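You operate a simulated robot arm through the tools that you are given. There is no shell and no other tool.

You run a simulated robot arm. Do the job below in one go: nothing can be reset, and whatever is moved stays where it is left.

TASK
Check the white jack lead on the tone box at level 2 and tag it pass or fail.
Fine: pass if it reads clear; leave it plugged in, level back at zero; the other tags stay on the rail.

The check looks at the end state, three seconds after you hand in, the way a careful person would. Anything else that was tipped, shoved, dropped, spilled or broken makes it a failure.

THE ROBOT
A 7-joint arm with a fingered hand, fixed in place. Base frame: the origin is on the floor under the middle of its stand, x ahead of it, y to its left, z up. Units: cm, degrees, N and s.
It reaches about 122.8 cm from its shoulder. Its first joint turns from -115.0 to 115.0 degrees. Payload 5 kg.
The tool frame sits at the grasp point between the pads (the TCP): z along the fingers, y along the line on which they close. The tips reach 3.2 cm beyond it. The gripper opens to 16 cm; its body begins 8.9 cm behind the TCP. The gripper is a hand of 4 fingers: y runs from the thumb to the fingers, the wrist lies at [0, 0, -26.7] in the tool frame, and closing takes about 1.5 s.
Orientation is told as [roll, pitch, yaw] about the base's x, y, z axes, in that order, counted from this pose: with the fingers straight down and closing along the base's y, the tool's x points along the base's -x, its y along +y and its z along -z.

THE INTERFACE
- The arm moves only by the tool apply_moves. Its argument "moves" is a list of rows, each a list of 3 entries, a list of its own where there are three numbers: the gripper command, from -1 (fully open) to 1 (shut), values between in proportion, then the shift along the tool's x, y, z in cm, then the turn, a rotation vector about the tool's x, y, z in degrees. In form: [[fingers, [x, y, z], [wx, wy, wz]], ...]. A call has 1 to 20 rows; each row shifts and turns the commanded pose from where the row before left it, along the tool's axes as they then stand. A row lasts 0.2 s, in which the tool goes at most 5 cm and 8.6 degrees; a call with a longer step from one row to the next is refused whole, and so is a gripper value outside its range. A pose out of reach is approached as far as the arm can. The call stops where the force on the tool passes 90 N (or 10 N more than at its start, if that is more) or the arm is blocked; 0.2 s more then pass. The fingers move at their own pace (about 4.5 cm/s each) and stop on an object; they squeeze with about 22 N. The grip force told is the motor's: it shows also when the fingers shut on nothing. Time passes only in rows, and 0.2 s behind the last, so rows that do not move let the fingers close. The reply holds the time, the measured pose of the TCP, the force on the tool along the base axes, the opening and the grip force, in the units named above and with some noise, with the torque about the TCP (base axes, N m) and any sound that the robot's microphone picked up.
- Cameras (640 x 400 px; columns grow to the right, rows downward): "scene" is fixed at [22.01, -50.23, 147.41]; the picture's right is [0.87, -0.49, 0.00], its down [-0.24, -0.41, -0.88] and it looks along [0.44, 0.76, -0.48] (base axes); focal length 320 px, centre (320, 200). "wrist" rides on the gripper at [8, -0.4, -11.4] in the tool frame; the picture's right is [0.05, 1.00, 0.00], its down [-0.82, 0.04, -0.58] and it looks along [-0.58, 0.03, 0.82] (tool axes); focal length 265 px, centre (320, 200). There is no depth. A picture from a camera that has moved, and an enlarged one, comes with that camera's place and axes in the base frame and with its lens.
- snapshot(camera): a new picture of that camera. The clock stands still meanwhile.
- move_column(by): slides the trunk up (or, below 0, down) by that many cm; the arm rides with it, the base frame stays. It gives what a move gives, with no picture.
- preshape(shape): the hand has 4 fingers and takes this shape, open, in about a second: jaw (thumb against the fingers, like two jaws); tri (thumb and two fingers); tip (a fingertip pinch); poke (one finger out to press); point (the index stretched); flat (the hand flat); cup (the hand cupped); fist (a fist). The gripper value then closes the fingers along that shape, each until it touches; the sizes above hold for jaw. It gives what a move gives, with no picture.
- inspect(camera, box): a new picture of the part [left, top, right, bottom] of that camera's present view, enlarged. The clock stands still meanwhile.
- hand_in(): hands the job in; it is judged then, once.

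Places have to be worked out from the pictures, the camera data and where the tool is seen. Open the gripper and draw the arm clear of the work before you hand the job in, unless the task says otherwise.

The tools are called after "Emit:" by a JSON object that holds its "method" and its "body". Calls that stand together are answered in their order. apply_moves: Moves the arm, as the interface text tells. Its arguments: {"type":"object","properties":{"moves":{"type":"array","items":{"type":"array"}}},"required":["moves"]} The other tools are called the same way: move_column (by) moves the trunk up or down; preshape (shape) gives the hand a shape; snapshot (camera) takes a picture; inspect (camera, box) takes an enlarged picture of a part of a camera's view; hand_in () hands the job in.

At the start:

```text
t: 0.0
position: [70.86, 19.91, 121.57]
ee_rot: [-0.1, 0.0, 0.1]
contact_force: [-0.4, 0.2, 0.7]
moment: [0.01, 0.0, -0.01]
gripper_width: 16.02
grip_force: 0.1
shape: jaw
trunk travel left (down, up): [-65.0, 34.0]
```

scene: 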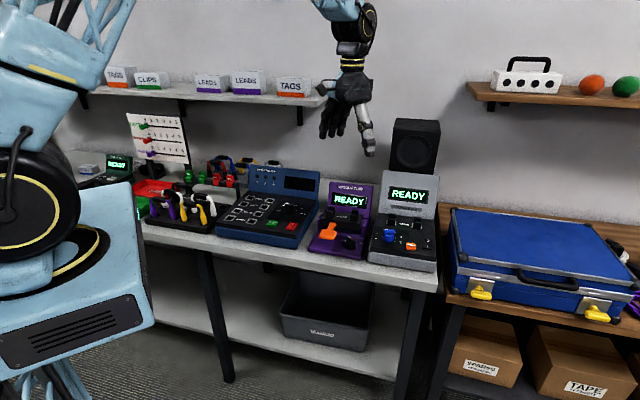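
wrist: 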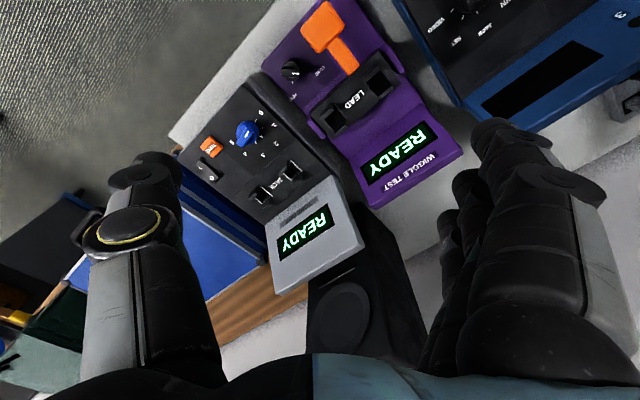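

The pictures show a bench with a blue tester, a purple wiggle tester, a grey box with a knob (likely the tone box), a rack, and a board with tags. I take enlarged looks at each before moving.

Emit:
{"method": "inspect", "body": {"camera": "scene", "box": [300, 160, 460, 280]}}

Emit:
{"method": "inspect", "body": {"camera": "scene", "box": [60, 100, 260, 240]}}

Emit:
{"method": "inspect", "body": {"camera": "scene", "box": [200, 140, 340, 250]}}

Emit:
{"method": "inspect", "body": {"camera": "wrist", "box": [160, 60, 380, 300]}}

```text
3.33 times, centred on (380, 220) of scene
camera zoom: at [22.01, -50.23, 147.41], right [0.87, -0.49, 0.0], down [-0.24, -0.41, -0.88], along [0.44, 0.76, -0.48], focal length 1066 px, centre (120, 133)
```

zoom: 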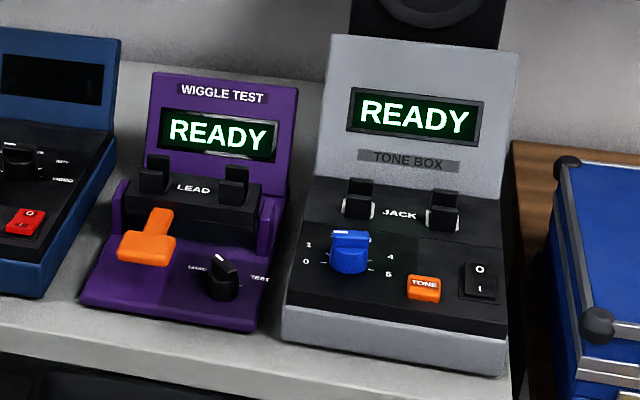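

```text
2.86 times, centred on (160, 170) of scene
camera zoom: at [22.01, -50.23, 147.41], right [0.87, -0.49, 0.0], down [-0.24, -0.41, -0.88], along [0.44, 0.76, -0.48], focal length 914 px, centre (777, 286)
```

zoom: 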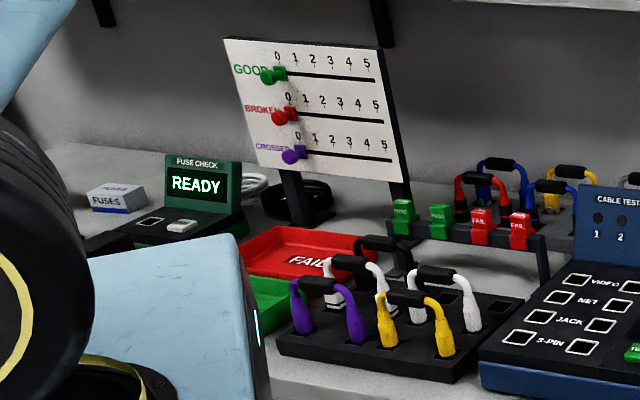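

```text
3.64 times, centred on (270, 195) of scene
camera zoom: at [22.01, -50.23, 147.41], right [0.87, -0.49, 0.0], down [-0.24, -0.41, -0.88], along [0.44, 0.76, -0.48], focal length 1163 px, centre (502, 218)
```

zoom: 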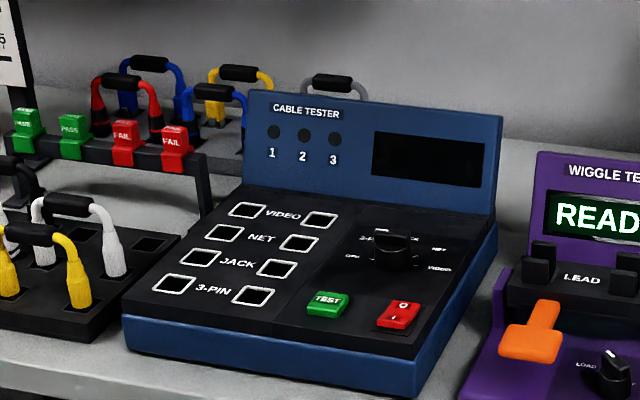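

```text
1.67 times, centred on (270, 180) of wrist
camera zoom: at [63.03, 19.37, 132.89], right [-0.05, 1.0, 0.0], down [0.82, 0.04, 0.58], along [0.58, 0.03, -0.82], focal length 442 px, centre (403, 233)
```

zoom: 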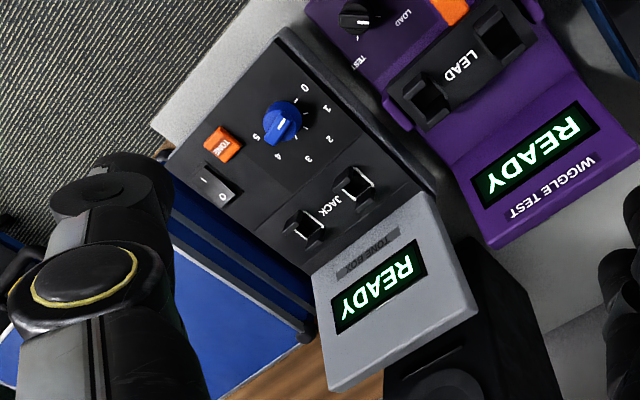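

The knob triangulates to about [79, 9, 93] and the bench runs along about [0.73, -0.68]. I look closer at the lead rack, tags and tone box details.

Emit:
{"method": "inspect", "body": {"camera": "scene", "box": [140, 180, 236, 240]}}

Emit:
{"method": "inspect", "body": {"camera": "scene", "box": [176, 140, 272, 200]}}

Emit:
{"method": "inspect", "body": {"camera": "scene", "box": [364, 180, 444, 280]}}

Emit:
{"method": "inspect", "body": {"camera": "scene", "box": [116, 110, 196, 190]}}

```text
6.67 times, centred on (188, 210) of scene
camera zoom: at [22.01, -50.23, 147.41], right [0.87, -0.49, 0.0], down [-0.24, -0.41, -0.88], along [0.44, 0.76, -0.48], focal length 2132 px, centre (1200, 133)
```

zoom: 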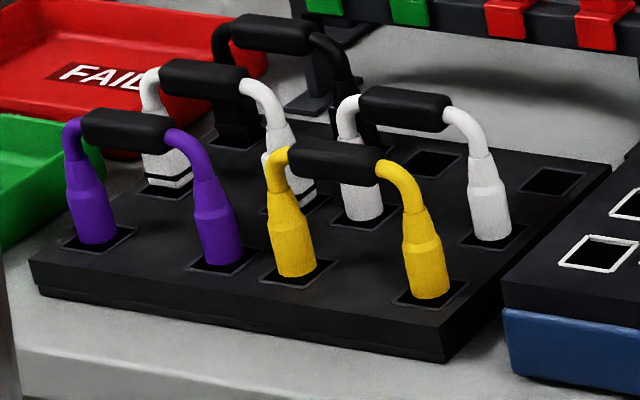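

```text
6.67 times, centred on (224, 170) of scene
camera zoom: at [22.01, -50.23, 147.41], right [0.87, -0.49, 0.0], down [-0.24, -0.41, -0.88], along [0.44, 0.76, -0.48], focal length 2132 px, centre (960, 400)
```

zoom: 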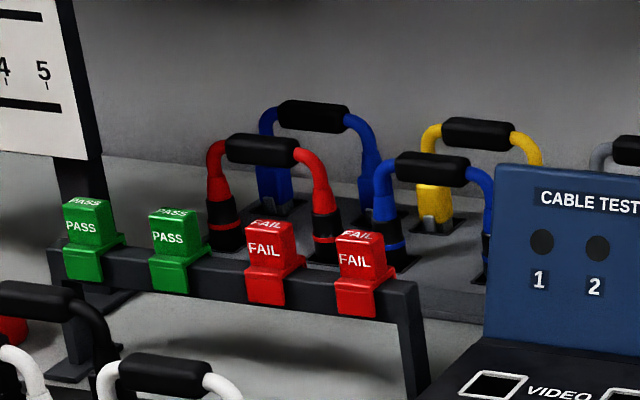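

```text
4.00 times, centred on (404, 230) of scene
camera zoom: at [22.01, -50.23, 147.41], right [0.87, -0.49, 0.0], down [-0.24, -0.41, -0.88], along [0.44, 0.76, -0.48], focal length 1279 px, centre (-16, 80)
```

zoom: 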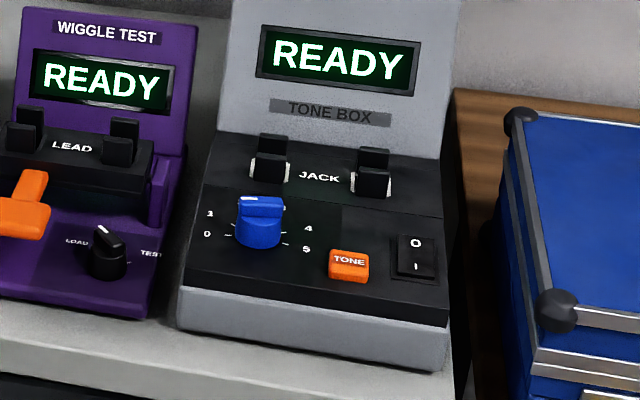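

```text
5.00 times, centred on (156, 150) of scene
camera zoom: at [22.01, -50.23, 147.41], right [0.87, -0.49, 0.0], down [-0.24, -0.41, -0.88], along [0.44, 0.76, -0.48], focal length 1599 px, centre (1140, 450)
```

zoom: 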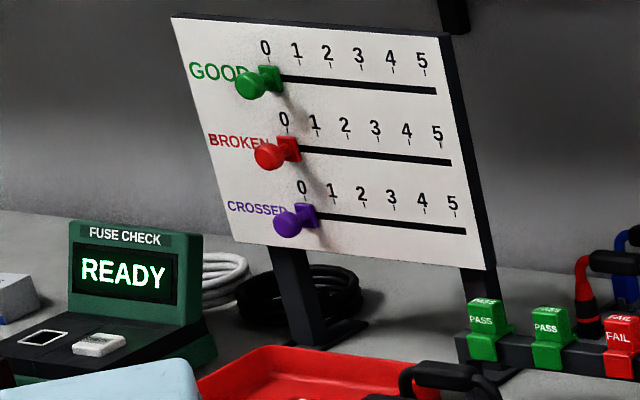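

The front rack holds two white leads: one with square banded plugs and one with round plugs, so I need close views to tell the jack type. I turn the hand 43° to line up with the bench and raise it slightly while doing so.

Emit:
{"method": "apply_moves", "body": {"moves": [[-1, [0, 0, -1], [0, 0, 7.2]], [-1, [0, 0, -1], [0, 0, 7.2]], [-1, [0, 0, -1], [0, 0, 7.2]], [-1, [0, 0, 0], [0, 0, 7.2]], [-1, [0, 0, 0], [0, 0, 7.2]], [-1, [0, 0, 0], [0, 0, 7.0]], [-1, [0, 0, 0], [0, 0, 0]]]}}

Emit:
{"method": "snapshot", "body": {"camera": "wrist"}}

Emit:
{"method": "snapshot", "body": {"camera": "scene"}}

```text
t: 1.6
position: [70.9, 19.86, 124.59]
ee_rot: [-0.1, 0.0, -43.1]
contact_force: [-0.3, 0.5, -0.1]
moment: [-0.02, 0.0, 0.03]
gripper_width: 16.0
grip_force: 0.0
shape: jaw
trunk travel left (down, up): [-65.0, 34.0]
```

```text
taken
camera wrist: at [64.94, 24.96, 135.93], right [0.64, 0.76, 0.0], down [0.62, -0.53, 0.58], along [0.44, -0.37, -0.82], focal length 265 px, centre (320, 200)
```

wrist: 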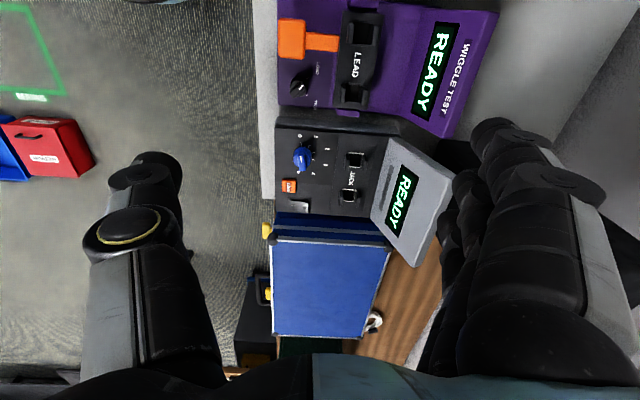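

```text
taken
```

scene: 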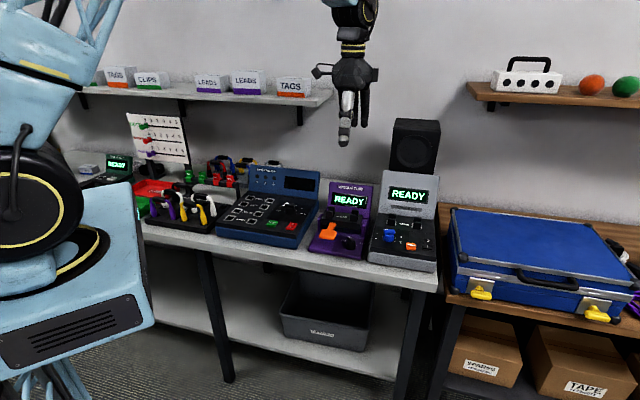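

The hand is now aligned and the tone box is in view. I enlarge it to read the level dial, sockets and switch.

Emit:
{"method": "inspect", "body": {"camera": "wrist", "box": [260, 100, 460, 280]}}

Emit:
{"method": "inspect", "body": {"camera": "wrist", "box": [270, 110, 380, 220]}}

```text
2.22 times, centred on (360, 190) of wrist
camera zoom: at [64.94, 24.96, 135.93], right [0.64, 0.76, 0.0], down [0.62, -0.53, 0.58], along [0.44, -0.37, -0.82], focal length 590 px, centre (231, 222)
```

zoom: 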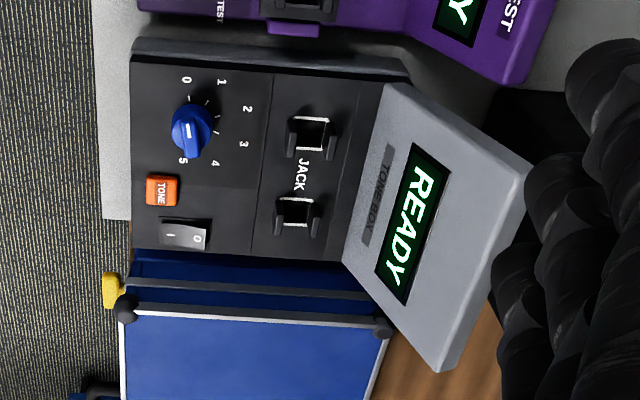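

```text
3.64 times, centred on (325, 165) of wrist
camera zoom: at [64.94, 24.96, 135.93], right [0.64, 0.76, 0.0], down [0.62, -0.53, 0.58], along [0.44, -0.37, -0.82], focal length 965 px, centre (302, 327)
```

zoom: 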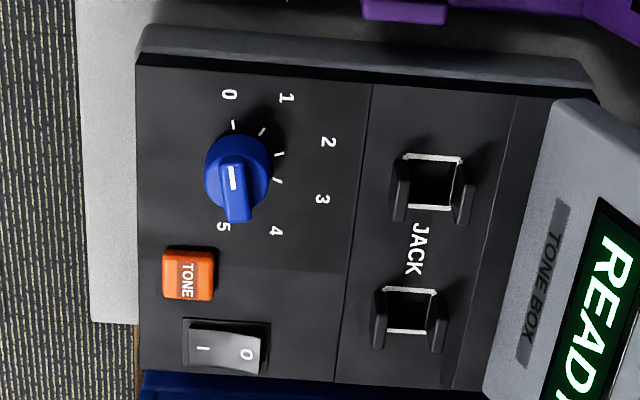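

The dial pointer is at 0, the box is on and shows READY. Now I slide the hand left along the bench to look down at the lead rack near [29, 56].

Emit:
{"method": "apply_moves", "body": {"moves": [[-1, [4.8, 0, 0], [0, 0, 0]], [-1, [4.8, 0, 0], [0, 0, 0]], [-1, [4.8, 0, 0], [0, 0, 0]], [-1, [4.8, 0, 0], [0, 0, 0]], [-1, [4.8, 0, 0], [0, 0, 0]], [-1, [4.8, 0, 0], [0, 0, 0]], [-1, [4.8, 0, 0], [0, 0, 0]], [-1, [4.8, 0, 0], [0, 0, 0]], [-1, [4.8, -0.5, 0], [0, 0, 0]], [-1, [4.8, -0.5, 0], [0, 0, 0]], [-1, [4.8, -0.5, 0], [0, 0, 0]], [-1, [4.8, -0.5, 0], [0, 0, 0]], [-1, [4.8, -0.5, 0], [0, 0, 0]], [-1, [4.8, 0, 0], [0, 0, 0]], [-1, [4.0, 0, 0], [0, 0, 0]], [-1, [0, 0, 0], [0, 0, 0]]]}}

Emit:
{"method": "snapshot", "body": {"camera": "wrist"}}

Emit:
{"method": "snapshot", "body": {"camera": "scene"}}

```text
t: 5.0
position: [17.24, 66.63, 124.59]
ee_rot: [0.0, 0.0, -43.1]
contact_force: [0.4, 0.4, -0.8]
moment: [-0.01, -0.01, -0.01]
gripper_width: 16.0
grip_force: 0.1
shape: jaw
trunk travel left (down, up): [-65.0, 34.0]
```

```text
taken
camera wrist: at [11.09, 71.66, 135.93], right [0.64, 0.76, 0.0], down [0.62, -0.53, 0.58], along [0.44, -0.37, -0.82], focal length 265 px, centre (320, 200)
```

wrist: 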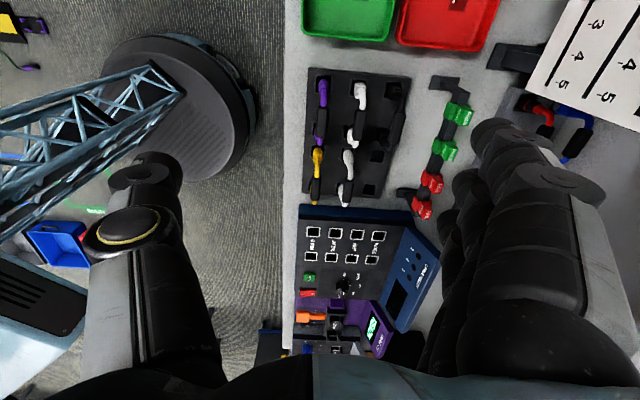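

```text
taken
```

scene: 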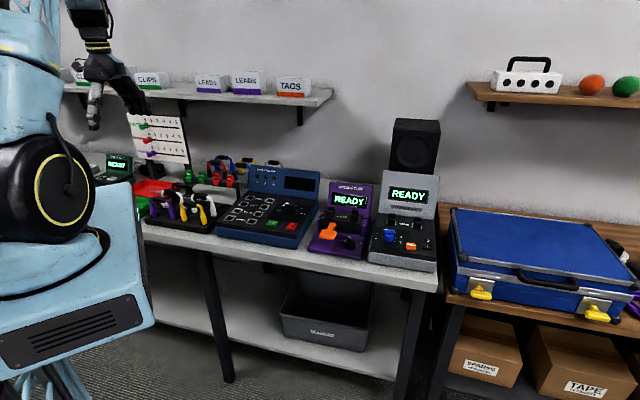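

The rack is visible top-left of centre in the wrist view: purple, yellow, two white and one black lead. I enlarge it to identify plugs, and the tag rail.

Emit:
{"method": "inspect", "body": {"camera": "wrist", "box": [300, 60, 420, 216]}}

Emit:
{"method": "inspect", "body": {"camera": "wrist", "box": [390, 60, 490, 230]}}

Emit:
{"method": "inspect", "body": {"camera": "wrist", "box": [290, 200, 450, 360]}}

```text
2.56 times, centred on (360, 138) of wrist
camera zoom: at [11.09, 71.66, 135.93], right [0.64, 0.76, 0.0], down [0.62, -0.53, 0.58], along [0.44, -0.37, -0.82], focal length 680 px, centre (217, 359)
```

zoom: 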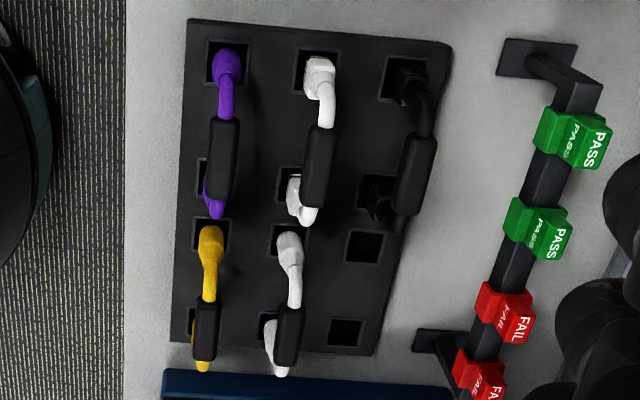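

```text
2.35 times, centred on (440, 145) of wrist
camera zoom: at [11.09, 71.66, 135.93], right [0.64, 0.76, 0.0], down [0.62, -0.53, 0.58], along [0.44, -0.37, -0.82], focal length 624 px, centre (38, 329)
```

zoom: 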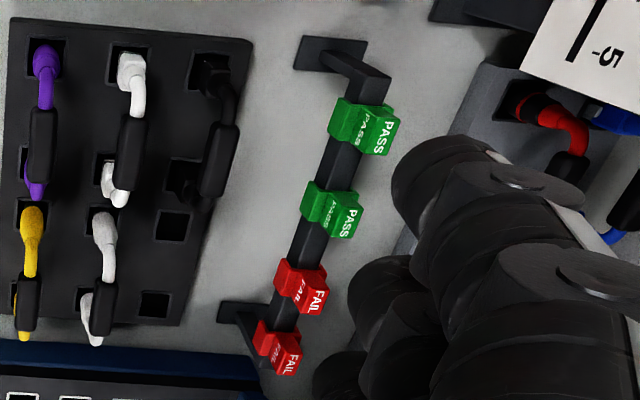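

```text
2.50 times, centred on (370, 280) of wrist
camera zoom: at [11.09, 71.66, 135.93], right [0.64, 0.76, 0.0], down [0.62, -0.53, 0.58], along [0.44, -0.37, -0.82], focal length 664 px, centre (195, 0)
```

zoom: 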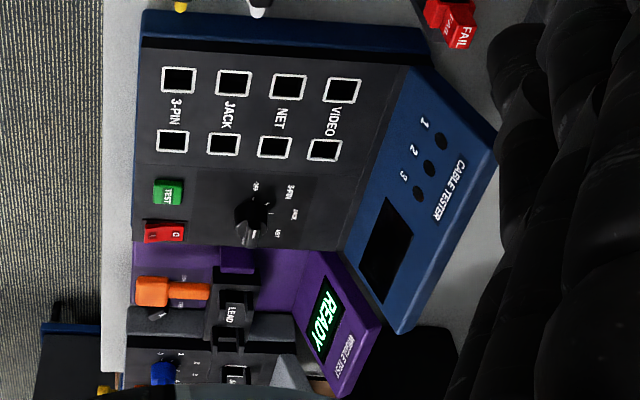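

Triangulating: right (round) white handle at about [35.0, 58.4, 94.2], left (banded) white handle at about [26.3, 67.1, 94.3]. I drop the hand for a closer view of both plugs, keeping tips above 103 cm.

Emit:
{"method": "apply_moves", "body": {"moves": [[-1, [-0.5, 1.4, 3], [0, 0, 0]], [-1, [-0.5, 1.4, 3], [0, 0, 0]], [-1, [-0.5, 1.4, 3], [0, 0, 0]], [-1, [-0.5, 1.4, 3], [0, 0, 0]], [-1, [0, 0, 3], [0, 0, 0]], [-1, [0, 0, 2.5], [0, 0, 0]], [-1, [0, 0, 0], [0, 0, 0]]]}}

Emit:
{"method": "snapshot", "body": {"camera": "wrist"}}

Emit:
{"method": "inspect", "body": {"camera": "wrist", "box": [220, 40, 420, 240]}}

```text
t: 6.6
position: [22.51, 69.33, 107.15]
ee_rot: [-0.1, -0.1, -43.0]
contact_force: [0.2, 1.2, 0.5]
moment: [0.02, -0.01, 0.04]
gripper_width: 15.96
grip_force: 0.1
shape: jaw
trunk travel left (down, up): [-65.0, 34.0]
```

```text
taken
camera wrist: at [16.46, 74.36, 118.41], right [0.64, 0.77, 0.0], down [0.62, -0.53, 0.58], along [0.44, -0.37, -0.82], focal length 265 px, centre (320, 200)
```

wrist: 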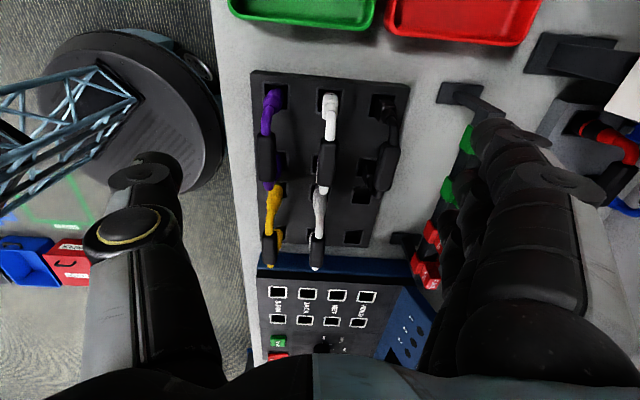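

```text
2.00 times, centred on (320, 140) of wrist
camera zoom: at [16.46, 74.36, 118.41], right [0.64, 0.77, 0.0], down [0.62, -0.53, 0.58], along [0.44, -0.37, -0.82], focal length 531 px, centre (320, 320)
```

zoom: 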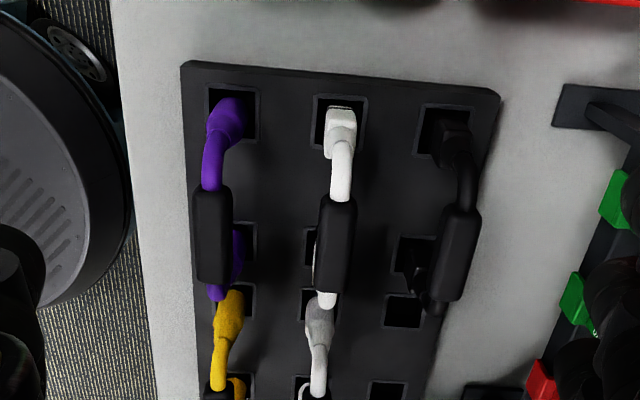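

The left white lead has square plugs (network-like) and the right white one round plugs. I check the shapes again at high zoom to be sure which is the jack.

Emit:
{"method": "inspect", "body": {"camera": "scene", "box": [184, 188, 232, 218]}}

Emit:
{"method": "inspect", "body": {"camera": "scene", "box": [144, 190, 192, 220]}}

Emit:
{"method": "inspect", "body": {"camera": "wrist", "box": [250, 80, 350, 145]}}

Emit:
{"method": "inspect", "body": {"camera": "wrist", "box": [250, 170, 350, 275]}}

```text
13.33 times, centred on (208, 203) of scene
camera zoom: at [22.01, -50.23, 147.41], right [0.87, -0.49, 0.0], down [-0.24, -0.41, -0.88], along [0.44, 0.76, -0.48], focal length 4264 px, centre (1813, 160)
```

zoom: 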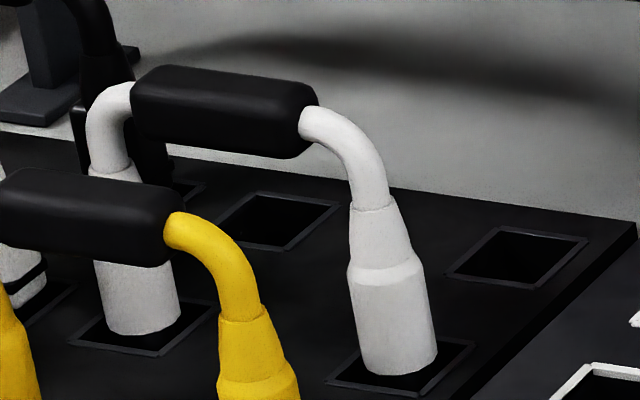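

```text
13.33 times, centred on (168, 205) of scene
camera zoom: at [22.01, -50.23, 147.41], right [0.87, -0.49, 0.0], down [-0.24, -0.41, -0.88], along [0.44, 0.76, -0.48], focal length 4264 px, centre (2347, 133)
```

zoom: 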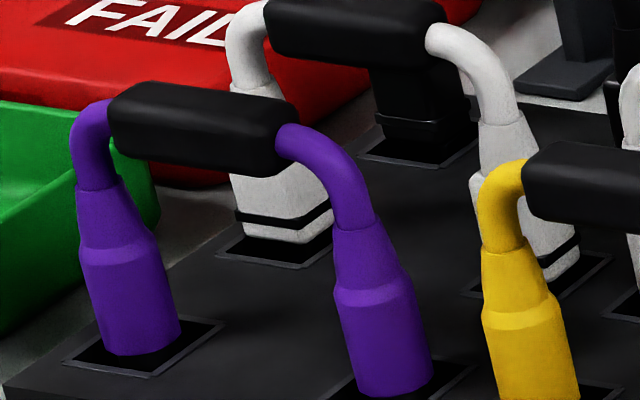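

```text
6.15 times, centred on (300, 112) of wrist
camera zoom: at [16.46, 74.36, 118.41], right [0.64, 0.77, 0.0], down [0.62, -0.53, 0.58], along [0.44, -0.37, -0.82], focal length 1633 px, centre (443, 738)
```

zoom: 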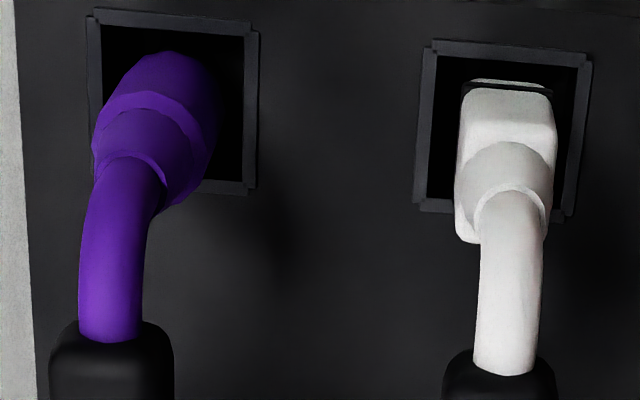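

```text
3.81 times, centred on (300, 222) of wrist
camera zoom: at [16.46, 74.36, 118.41], right [0.64, 0.77, 0.0], down [0.62, -0.53, 0.58], along [0.44, -0.37, -0.82], focal length 1011 px, centre (396, 114)
```

zoom: 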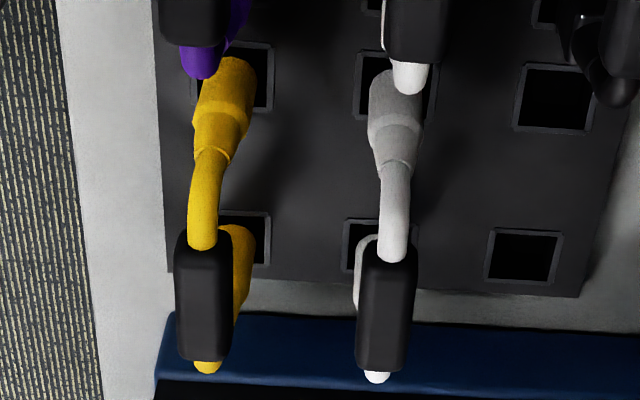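

The round-plug white lead is most likely the jack lead (I'll confirm from its tip once lifted). Before grasping I set the fingers to a partial opening here, above everything, and look at the hand's shape from the scene camera.

Emit:
{"method": "apply_moves", "body": {"moves": [[0.4, [0, 0, 0], [0, 0, 0]], [0.4, [0, 0, 0], [0, 0, 0]], [0.4, [0, 0, 0], [0, 0, 0]], [0.4, [0, 0, 0], [0, 0, 0]], [0.4, [0, 0, 0], [0, 0, 0]], [0.4, [0, 0, 0], [0, 0, 0]], [0.4, [0, 0, 0], [0, 0, 0]]]}}

Emit:
{"method": "inspect", "body": {"camera": "scene", "box": [90, 80, 218, 200]}}

Emit:
{"method": "snapshot", "body": {"camera": "wrist"}}

```text
t: 8.2
position: [22.57, 69.35, 107.07]
ee_rot: [0.0, 0.1, -43.0]
contact_force: [0.4, 0.2, 0.0]
moment: [-0.02, 0.01, -0.04]
gripper_width: 4.82
grip_force: 0.1
shape: jaw
trunk travel left (down, up): [-65.0, 34.0]
```

```text
3.33 times, centred on (154, 140) of scene
camera zoom: at [22.01, -50.23, 147.41], right [0.87, -0.49, 0.0], down [-0.24, -0.41, -0.88], along [0.44, 0.76, -0.48], focal length 1066 px, centre (873, 400)
```

zoom: 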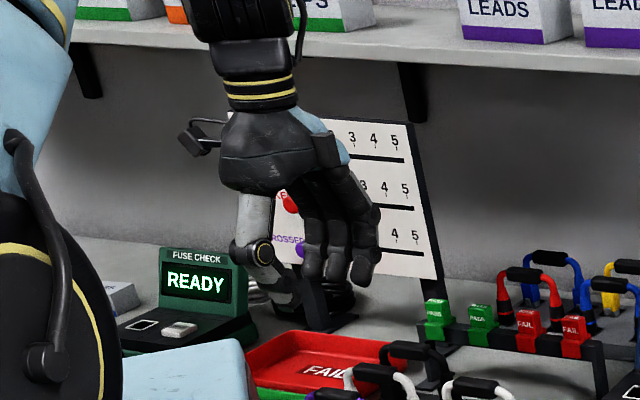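

```text
taken
camera wrist: at [16.47, 74.38, 118.4], right [0.64, 0.77, 0.0], down [0.62, -0.53, 0.58], along [0.44, -0.37, -0.82], focal length 265 px, centre (320, 200)
```

wrist: 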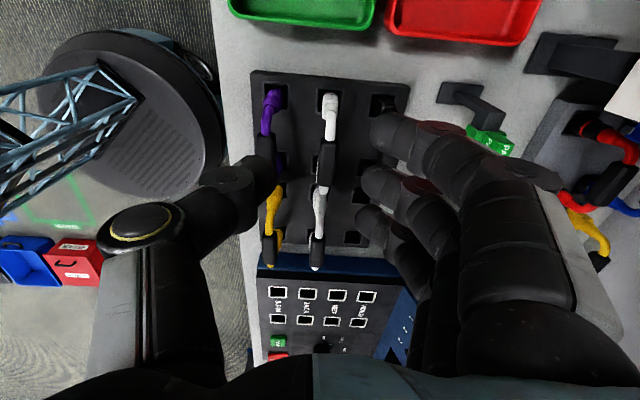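

The jaw shape flares outward at the thumb, which is tight next to the yellow handle. I look at the "tip" shape as an alternative, still well clear of everything.

Emit:
{"method": "preshape", "body": {"shape": "tip"}}

Emit:
{"method": "inspect", "body": {"camera": "scene", "box": [90, 80, 218, 200]}}

Emit:
{"method": "snapshot", "body": {"camera": "wrist"}}

```text
t: 9.1
position: [22.61, 69.42, 106.96]
ee_rot: [-0.1, 0.0, -43.0]
contact_force: [0.1, 0.0, -0.9]
moment: [0.01, 0.03, -0.01]
gripper_width: 15.99
grip_force: 0.1
shape: tip
trunk travel left (down, up): [-65.0, 34.0]
```

```text
3.33 times, centred on (154, 140) of scene
camera zoom: at [22.01, -50.23, 147.41], right [0.87, -0.49, 0.0], down [-0.24, -0.41, -0.88], along [0.44, 0.76, -0.48], focal length 1066 px, centre (873, 400)
```

zoom: 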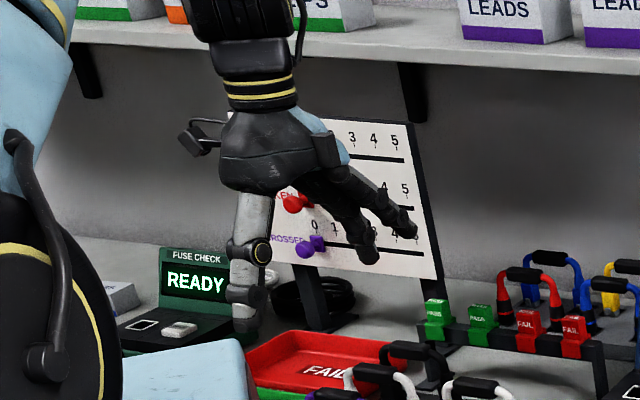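

```text
taken
camera wrist: at [16.47, 74.38, 118.4], right [0.64, 0.77, 0.0], down [0.62, -0.53, 0.58], along [0.44, -0.37, -0.82], focal length 265 px, centre (320, 200)
```

wrist: 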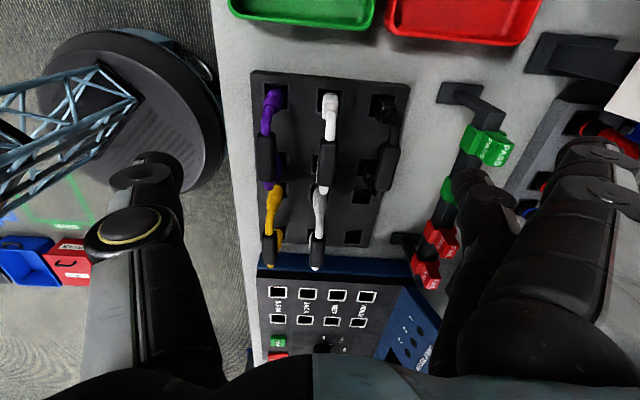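

I close the tip shape part-way to see how thumb and fingers meet.

Emit:
{"method": "apply_moves", "body": {"moves": [[0.5, [0, 0, 0], [0, 0, 0]], [0.5, [0, 0, 0], [0, 0, 0]], [0.5, [0, 0, 0], [0, 0, 0]], [0.5, [0, 0, 0], [0, 0, 0]], [0.5, [0, 0, 0], [0, 0, 0]], [0.5, [0, 0, 0], [0, 0, 0]], [0.5, [0, 0, 0], [0, 0, 0]]]}}

Emit:
{"method": "inspect", "body": {"camera": "scene", "box": [110, 90, 206, 180]}}

Emit:
{"method": "snapshot", "body": {"camera": "wrist"}}

```text
t: 10.7
position: [22.49, 69.3, 107.01]
ee_rot: [0.1, 0.0, -43.0]
contact_force: [0.7, -0.1, 0.1]
moment: [-0.02, 0.01, 0.0]
gripper_width: 4.05
grip_force: 0.1
shape: tip
trunk travel left (down, up): [-65.0, 34.0]
```

```text
4.44 times, centred on (158, 135) of scene
camera zoom: at [22.01, -50.23, 147.41], right [0.87, -0.49, 0.0], down [-0.24, -0.41, -0.88], along [0.44, 0.76, -0.48], focal length 1421 px, centre (1040, 489)
```

zoom: 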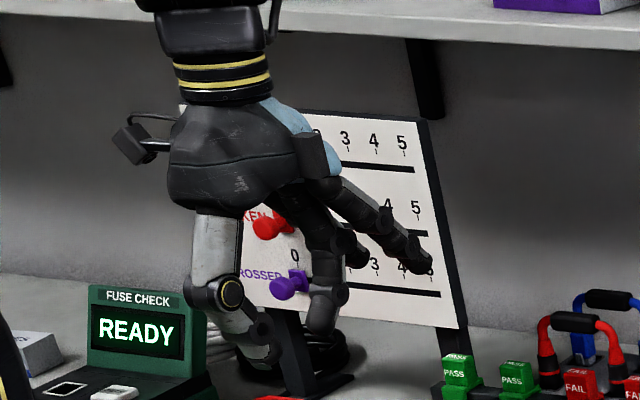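

```text
taken
camera wrist: at [16.47, 74.38, 118.4], right [0.64, 0.77, 0.0], down [0.62, -0.53, 0.58], along [0.44, -0.37, -0.82], focal length 265 px, centre (320, 200)
```

wrist: 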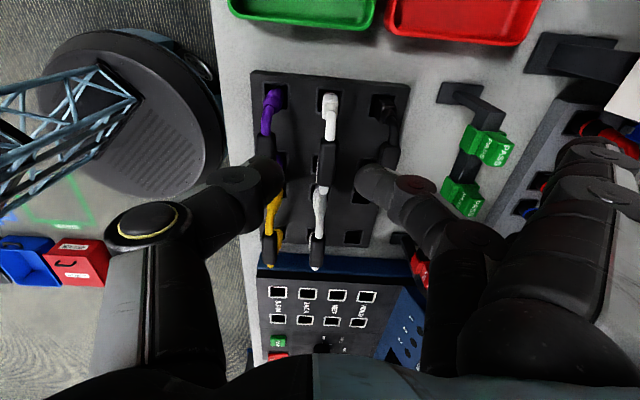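

Bench frame works out well: it is turned 45°, rack centre at about [30.9, 62.7], the round-plug white lead's handle at about [35.1, 58.4, 94.2], tone sockets centred near [89.4, 12.7, 90.8]. I go back to the jaw shape at about 4 cm opening and hover over the white lead.

Emit:
{"method": "preshape", "body": {"shape": "jaw"}}

Emit:
{"method": "apply_moves", "body": {"moves": [[0.5, [0, 0, 0], [0, 0, 2]], [0.5, [-3.3, 0.3, 0], [0, 0, 0]], [0.5, [-3.3, 0.3, 0], [0, 0, 0]], [0.5, [-3.3, 0.3, 0], [0, 0, 0]], [0.5, [-3.3, 0.3, 0], [0, 0, 0]], [0.5, [-3.3, 0.3, 0], [0, 0, 0]], [0.5, [0, 0, 1.5], [0, 0, 0]], [0.5, [0, 0, 1.5], [0, 0, 0]], [0.5, [0, 0, 0], [0, 0, 0]]]}}

Emit:
{"method": "snapshot", "body": {"camera": "wrist"}}

Emit:
{"method": "inspect", "body": {"camera": "scene", "box": [140, 120, 268, 240]}}

```text
t: 11.6
position: [22.51, 69.28, 107.08]
ee_rot: [-0.1, 0.1, -43.0]
contact_force: [-0.2, -0.1, -0.1]
moment: [0.0, 0.02, 0.03]
gripper_width: 16.02
grip_force: 0.1
shape: jaw
trunk travel left (down, up): [-65.0, 34.0]
```

```text
t: 13.6
position: [35.06, 58.84, 103.98]
ee_rot: [0.0, 0.0, -45.1]
contact_force: [-0.4, 0.0, 0.3]
moment: [0.01, 0.01, -0.02]
gripper_width: 4.06
grip_force: 0.1
shape: jaw
trunk travel left (down, up): [-65.0, 34.0]
```

```text
taken
camera wrist: at [29.24, 64.08, 115.44], right [0.67, 0.74, 0.0], down [0.61, -0.55, 0.58], along [0.43, -0.39, -0.82], focal length 265 px, centre (320, 200)
```

wrist: 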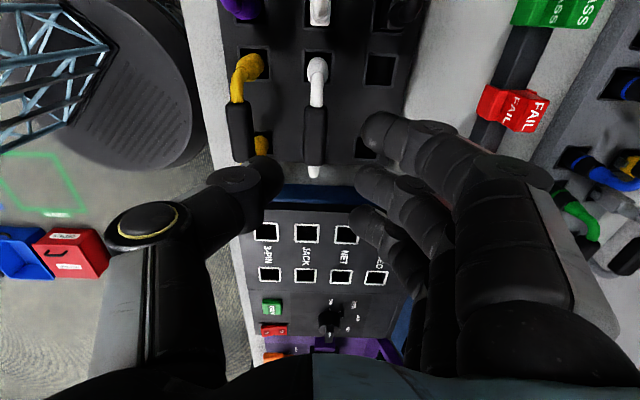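

```text
3.33 times, centred on (204, 180) of scene
camera zoom: at [22.01, -50.23, 147.41], right [0.87, -0.49, 0.0], down [-0.24, -0.41, -0.88], along [0.44, 0.76, -0.48], focal length 1066 px, centre (707, 267)
```

zoom: 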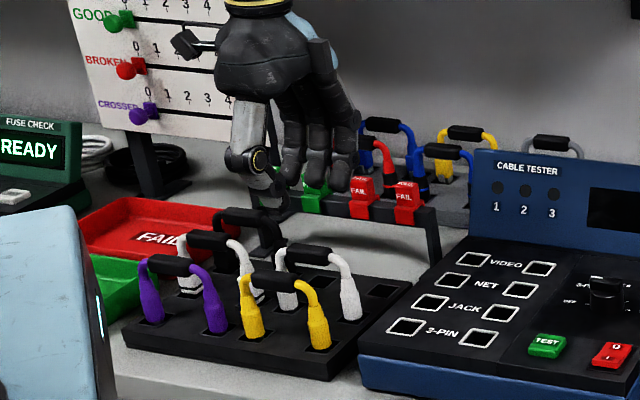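

The handle projects to about [34.8, 58.5], directly below the TCP. I descend 4.5 cm so the tips are just above the handles, and check the clearances.

Emit:
{"method": "apply_moves", "body": {"moves": [[0.5, [0, 0, 1.5], [0, 0, 0]], [0.5, [0, 0, 1.5], [0, 0, 0]], [0.5, [0, 0, 1.5], [0, 0, 0]], [0.5, [0, 0, 0], [0, 0, 0]]]}}

Emit:
{"method": "snapshot", "body": {"camera": "wrist"}}

Emit:
{"method": "inspect", "body": {"camera": "scene", "box": [160, 160, 240, 230]}}

```text
t: 14.6
position: [35.07, 58.89, 99.64]
ee_rot: [0.1, -0.1, -45.0]
contact_force: [0.2, -0.2, -0.1]
moment: [-0.01, -0.05, -0.01]
gripper_width: 4.06
grip_force: 0.0
shape: jaw
trunk travel left (down, up): [-65.0, 34.0]
```

```text
taken
camera wrist: at [29.21, 64.09, 110.93], right [0.67, 0.74, 0.0], down [0.61, -0.55, 0.58], along [0.43, -0.39, -0.82], focal length 265 px, centre (320, 200)
```

wrist: 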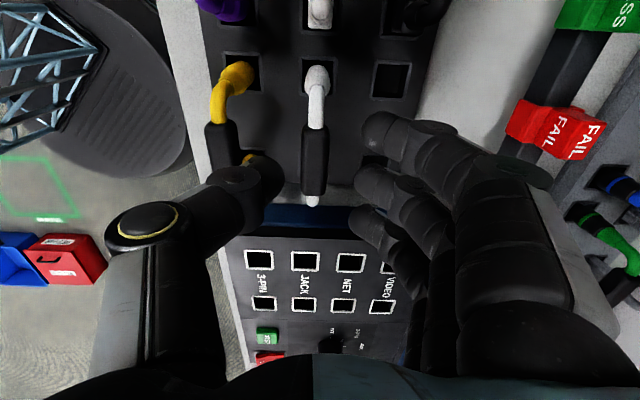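

```text
5.71 times, centred on (200, 195) of scene
camera zoom: at [22.01, -50.23, 147.41], right [0.87, -0.49, 0.0], down [-0.24, -0.41, -0.88], along [0.44, 0.76, -0.48], focal length 1827 px, centre (1006, 229)
```

zoom: 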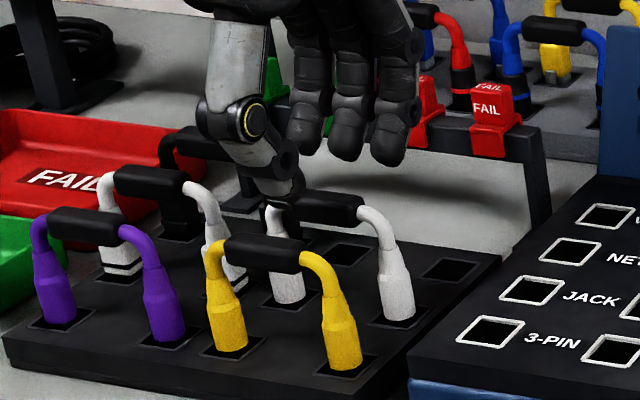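

Clearances look fine: the thumb comes down between the yellow and white handles and the fingers behind. I lower to about z = 95.3 in small steps.

Emit:
{"method": "apply_moves", "body": {"moves": [[0.5, [0, 0, 1.0], [0, 0, 0]], [0.5, [0, 0, 1.0], [0, 0, 0]], [0.5, [0, 0, 1.0], [0, 0, 0]], [0.5, [0, 0, 1.0], [0, 0, 0]], [0.5, [0, 0, 0.3], [0, 0, 0]], [0.5, [0, 0, 0], [0, 0, 0]]]}}

Emit:
{"method": "snapshot", "body": {"camera": "wrist"}}

Emit:
{"method": "inspect", "body": {"camera": "scene", "box": [160, 160, 240, 230]}}

```text
t: 16.0
position: [35.13, 58.71, 95.2]
ee_rot: [0.0, -0.1, -45.0]
contact_force: [0.1, 0.1, 0.8]
moment: [-0.01, 0.03, 0.04]
gripper_width: 4.07
grip_force: 0.2
shape: jaw
trunk travel left (down, up): [-65.0, 34.0]
```

```text
taken
camera wrist: at [29.41, 64.04, 106.62], right [0.67, 0.74, 0.0], down [0.61, -0.55, 0.58], along [0.43, -0.39, -0.82], focal length 265 px, centre (320, 200)
```

wrist: 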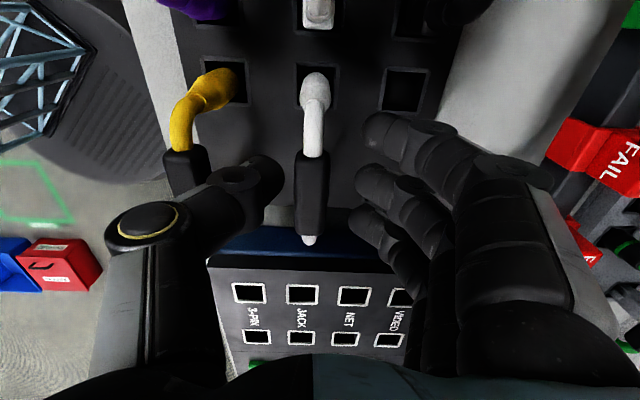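

```text
5.71 times, centred on (200, 195) of scene
camera zoom: at [22.01, -50.23, 147.41], right [0.87, -0.49, 0.0], down [-0.24, -0.41, -0.88], along [0.44, 0.76, -0.48], focal length 1827 px, centre (1006, 229)
```

zoom: 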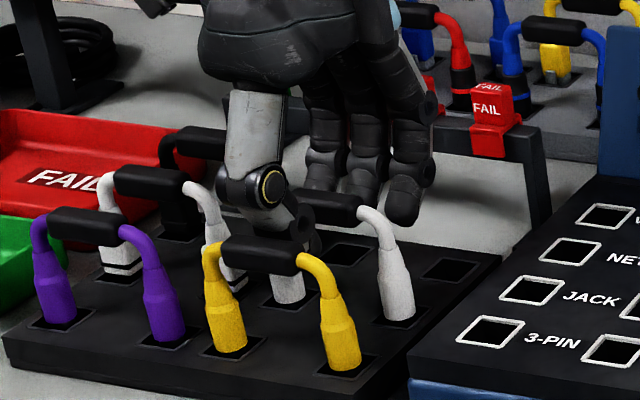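

No contact on the way down; the handle sits between thumb and fingers, about 0.4 cm to the thumb side. I nudge the hand over by 0.4 cm while narrowing, then close on the handle.

Emit:
{"method": "apply_moves", "body": {"moves": [[0.6, [0, -0.2, 0], [0, 0, 0]], [0.6, [0, -0.2, 0], [0, 0, 0]], [0.7, [0, 0, 0], [0, 0, 0]], [0.8, [0, 0, 0], [0, 0, 0]], [1, [0, 0, 0], [0, 0, 0]], [1, [0, 0, 0], [0, 0, 0]], [1, [0, 0, 0], [0, 0, 0]], [1, [0, 0, 0], [0, 0, 0]]]}}

Emit:
{"method": "snapshot", "body": {"camera": "wrist"}}

Emit:
{"method": "inspect", "body": {"camera": "scene", "box": [160, 160, 240, 230]}}

```text
t: 17.8
position: [35.01, 58.46, 95.01]
ee_rot: [0.0, 0.1, -45.0]
contact_force: [0.4, 1.7, -1.5]
moment: [0.11, -0.06, 0.01]
gripper_width: 0.73
grip_force: 21.7
shape: jaw
trunk travel left (down, up): [-65.0, 34.0]
```

```text
taken
camera wrist: at [29.16, 63.78, 106.55], right [0.67, 0.74, 0.0], down [0.61, -0.55, 0.58], along [0.43, -0.39, -0.82], focal length 265 px, centre (320, 200)
```

wrist: 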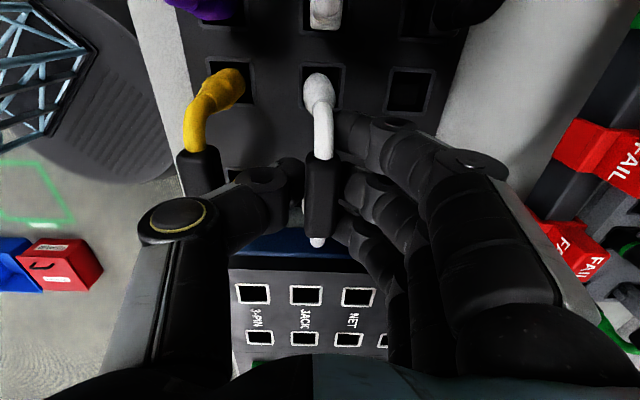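

```text
5.71 times, centred on (200, 195) of scene
camera zoom: at [22.01, -50.23, 147.41], right [0.87, -0.49, 0.0], down [-0.24, -0.41, -0.88], along [0.44, 0.76, -0.48], focal length 1827 px, centre (1006, 229)
```

zoom: 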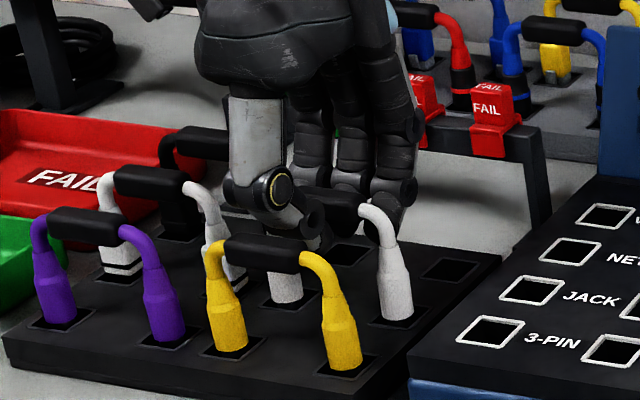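

The fingers hold with 21.7 N. I lift straight up slowly and watch the force.

Emit:
{"method": "apply_moves", "body": {"moves": [[1, [0, 0, -0.5], [0, 0, 0]], [1, [0, 0, -0.7], [0, 0, 0]], [1, [0, 0, -0.8], [0, 0, 0]], [1, [0, 0, -1], [0, 0, 0]], [1, [0, 0, -1], [0, 0, 0]], [1, [0, 0, 0], [0, 0, 0]]]}}

Emit:
{"method": "inspect", "body": {"camera": "scene", "box": [160, 150, 240, 230]}}

```text
t: 19.2
position: [34.89, 58.49, 99.3]
ee_rot: [0.0, 0.0, -44.9]
contact_force: [0.2, 0.7, -0.5]
moment: [0.05, -0.02, 0.0]
gripper_width: 0.3
grip_force: 22.3
shape: jaw
trunk travel left (down, up): [-65.0, 34.0]
```

```text
5.00 times, centred on (200, 190) of scene
camera zoom: at [22.01, -50.23, 147.41], right [0.87, -0.49, 0.0], down [-0.24, -0.41, -0.88], along [0.44, 0.76, -0.48], focal length 1599 px, centre (920, 250)
```

zoom: 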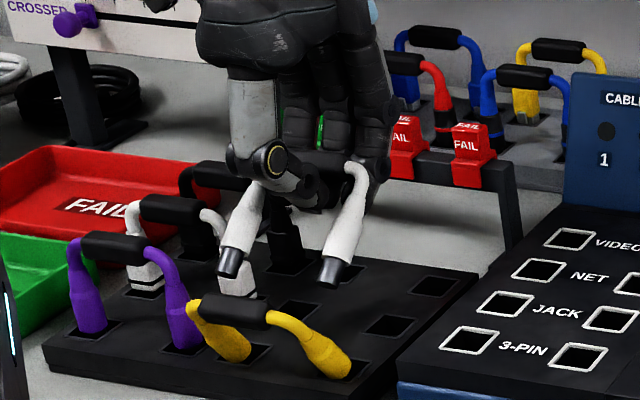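

The lead came out, but it has swung in the grip and the yellow lead looks leaned over. I look closely before moving further.

Emit:
{"method": "inspect", "body": {"camera": "scene", "box": [176, 180, 224, 230]}}

Emit:
{"method": "snapshot", "body": {"camera": "wrist"}}

```text
8.00 times, centred on (200, 205) of scene
camera zoom: at [22.01, -50.23, 147.41], right [0.87, -0.49, 0.0], down [-0.24, -0.41, -0.88], along [0.44, 0.76, -0.48], focal length 2558 px, centre (1280, 160)
```

zoom: 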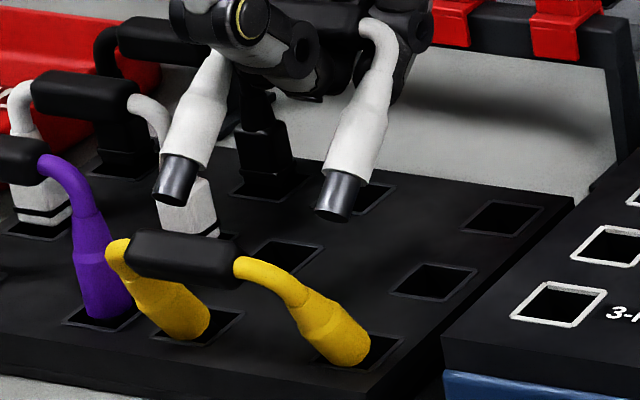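

```text
taken
camera wrist: at [29.09, 63.77, 110.59], right [0.67, 0.74, 0.0], down [0.61, -0.55, 0.58], along [0.43, -0.39, -0.82], focal length 265 px, centre (320, 200)
```

wrist: 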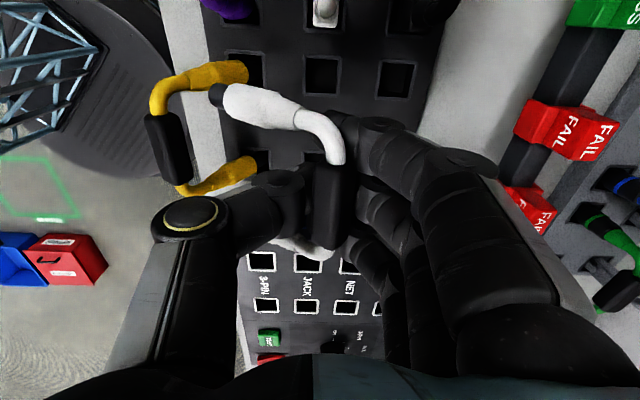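

The outer fingers pushed the lead's legs forward about 50° and that leaned the yellow lead; I'll set yellow upright again later. The tip is a smooth round jack barrel, so this is the jack lead. I raise it clear first and check that yellow stays put.

Emit:
{"method": "apply_moves", "body": {"moves": [[1, [0, 0, -1], [0, 0, 0]], [1, [0, 0, -2], [0, 0, 0]], [1, [0, 0, -3], [0, 0, 0]], [1, [0, 0, -3], [0, 0, 0]], [1, [0, 0, -3], [0, 0, 0]], [1, [0, 0, 0], [0, 0, 0]]]}}

Emit:
{"method": "inspect", "body": {"camera": "scene", "box": [150, 130, 250, 230]}}

Emit:
{"method": "snapshot", "body": {"camera": "wrist"}}

```text
t: 20.6
position: [35.09, 58.46, 111.17]
ee_rot: [0.0, 0.0, -45.0]
contact_force: [0.7, 0.6, 0.1]
moment: [-0.02, 0.01, -0.01]
gripper_width: 0.31
grip_force: 21.7
shape: jaw
trunk travel left (down, up): [-65.0, 34.0]
```

```text
4.00 times, centred on (200, 180) of scene
camera zoom: at [22.01, -50.23, 147.41], right [0.87, -0.49, 0.0], down [-0.24, -0.41, -0.88], along [0.44, 0.76, -0.48], focal length 1279 px, centre (800, 280)
```

zoom: 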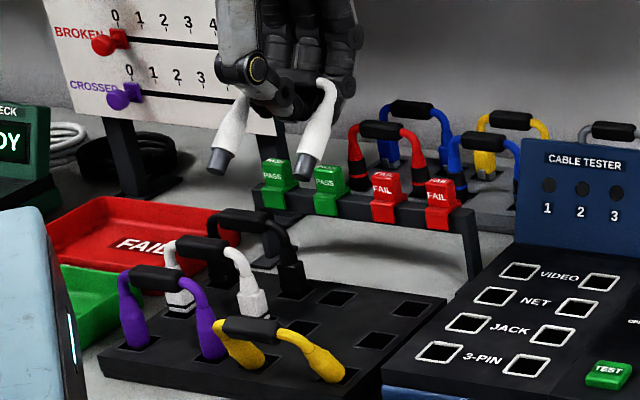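

```text
taken
camera wrist: at [29.19, 63.69, 122.54], right [0.67, 0.74, 0.0], down [0.61, -0.55, 0.58], along [0.43, -0.39, -0.82], focal length 265 px, centre (320, 200)
```

wrist: 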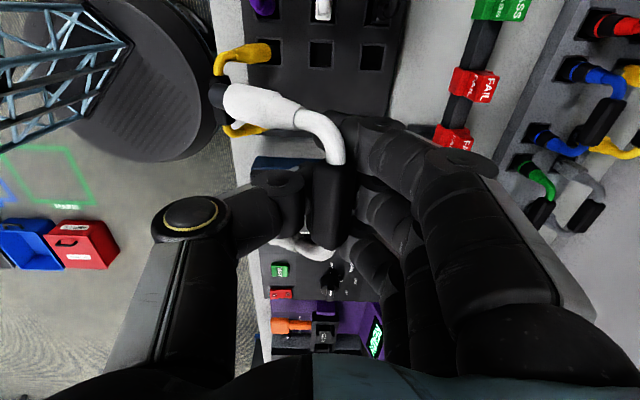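

Yellow stays leaned forward in its slots; I'll right it with an empty hand later. Now I tilt the hand about 50° so the white lead's legs point straight down.

Emit:
{"method": "apply_moves", "body": {"moves": [[1, [0, 0, 0], [-8, 0, 0]], [1, [0, 0, 0], [-8, 0, 0]], [1, [0, 0, 0], [-8, 0, 0]], [1, [0, 0, 0], [-8, 0, 0]], [1, [0, 0, 0], [-8, 0, 0]], [1, [0, 0, 0], [-8, 0, 0]], [1, [0, 0, 0], [0, 0, 0]]]}}

Emit:
{"method": "inspect", "body": {"camera": "scene", "box": [150, 110, 250, 210]}}

Emit:
{"method": "snapshot", "body": {"camera": "wrist"}}

```text
t: 22.4
position: [41.16, 54.99, 111.38]
ee_rot: [48.4, -0.1, -51.4]
contact_force: [-0.7, -0.1, -0.6]
moment: [-0.07, -0.05, -0.07]
gripper_width: 0.3
grip_force: 22.1
shape: jaw
trunk travel left (down, up): [-65.0, 34.0]
stopped in row 7: the arm was blocked; the commanded pose is now the measured one
```

```text
4.00 times, centred on (200, 160) of scene
camera zoom: at [22.01, -50.23, 147.41], right [0.87, -0.49, 0.0], down [-0.24, -0.41, -0.88], along [0.44, 0.76, -0.48], focal length 1279 px, centre (800, 360)
```

zoom: 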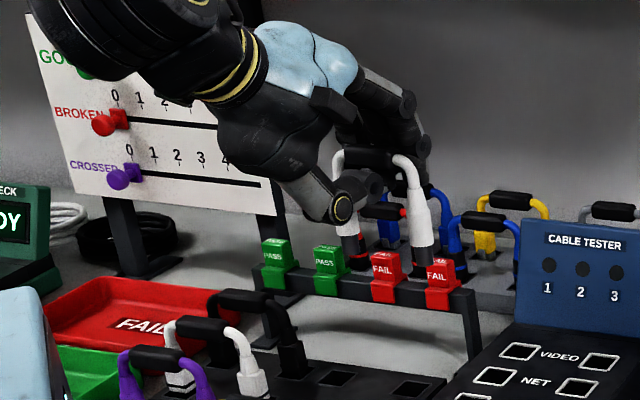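

```text
taken
camera wrist: at [29.34, 55.69, 118.62], right [0.49, 0.46, 0.75], down [0.19, -0.89, 0.42], along [0.85, -0.06, -0.52], focal length 265 px, centre (320, 200)
```

wrist: 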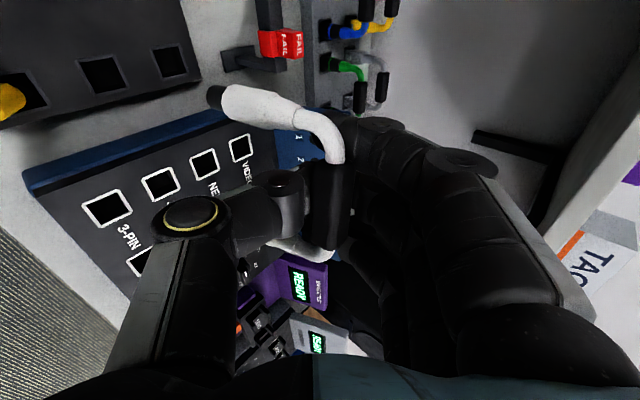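

The legs now hang about vertical, but the arm hit a limit in the last row and the hand drifted to yaw -51. I look at the whole scene before going on.

Emit:
{"method": "snapshot", "body": {"camera": "scene"}}

```text
taken
```

scene: 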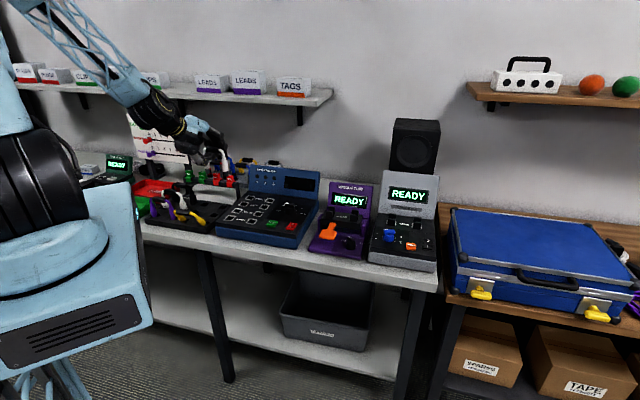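

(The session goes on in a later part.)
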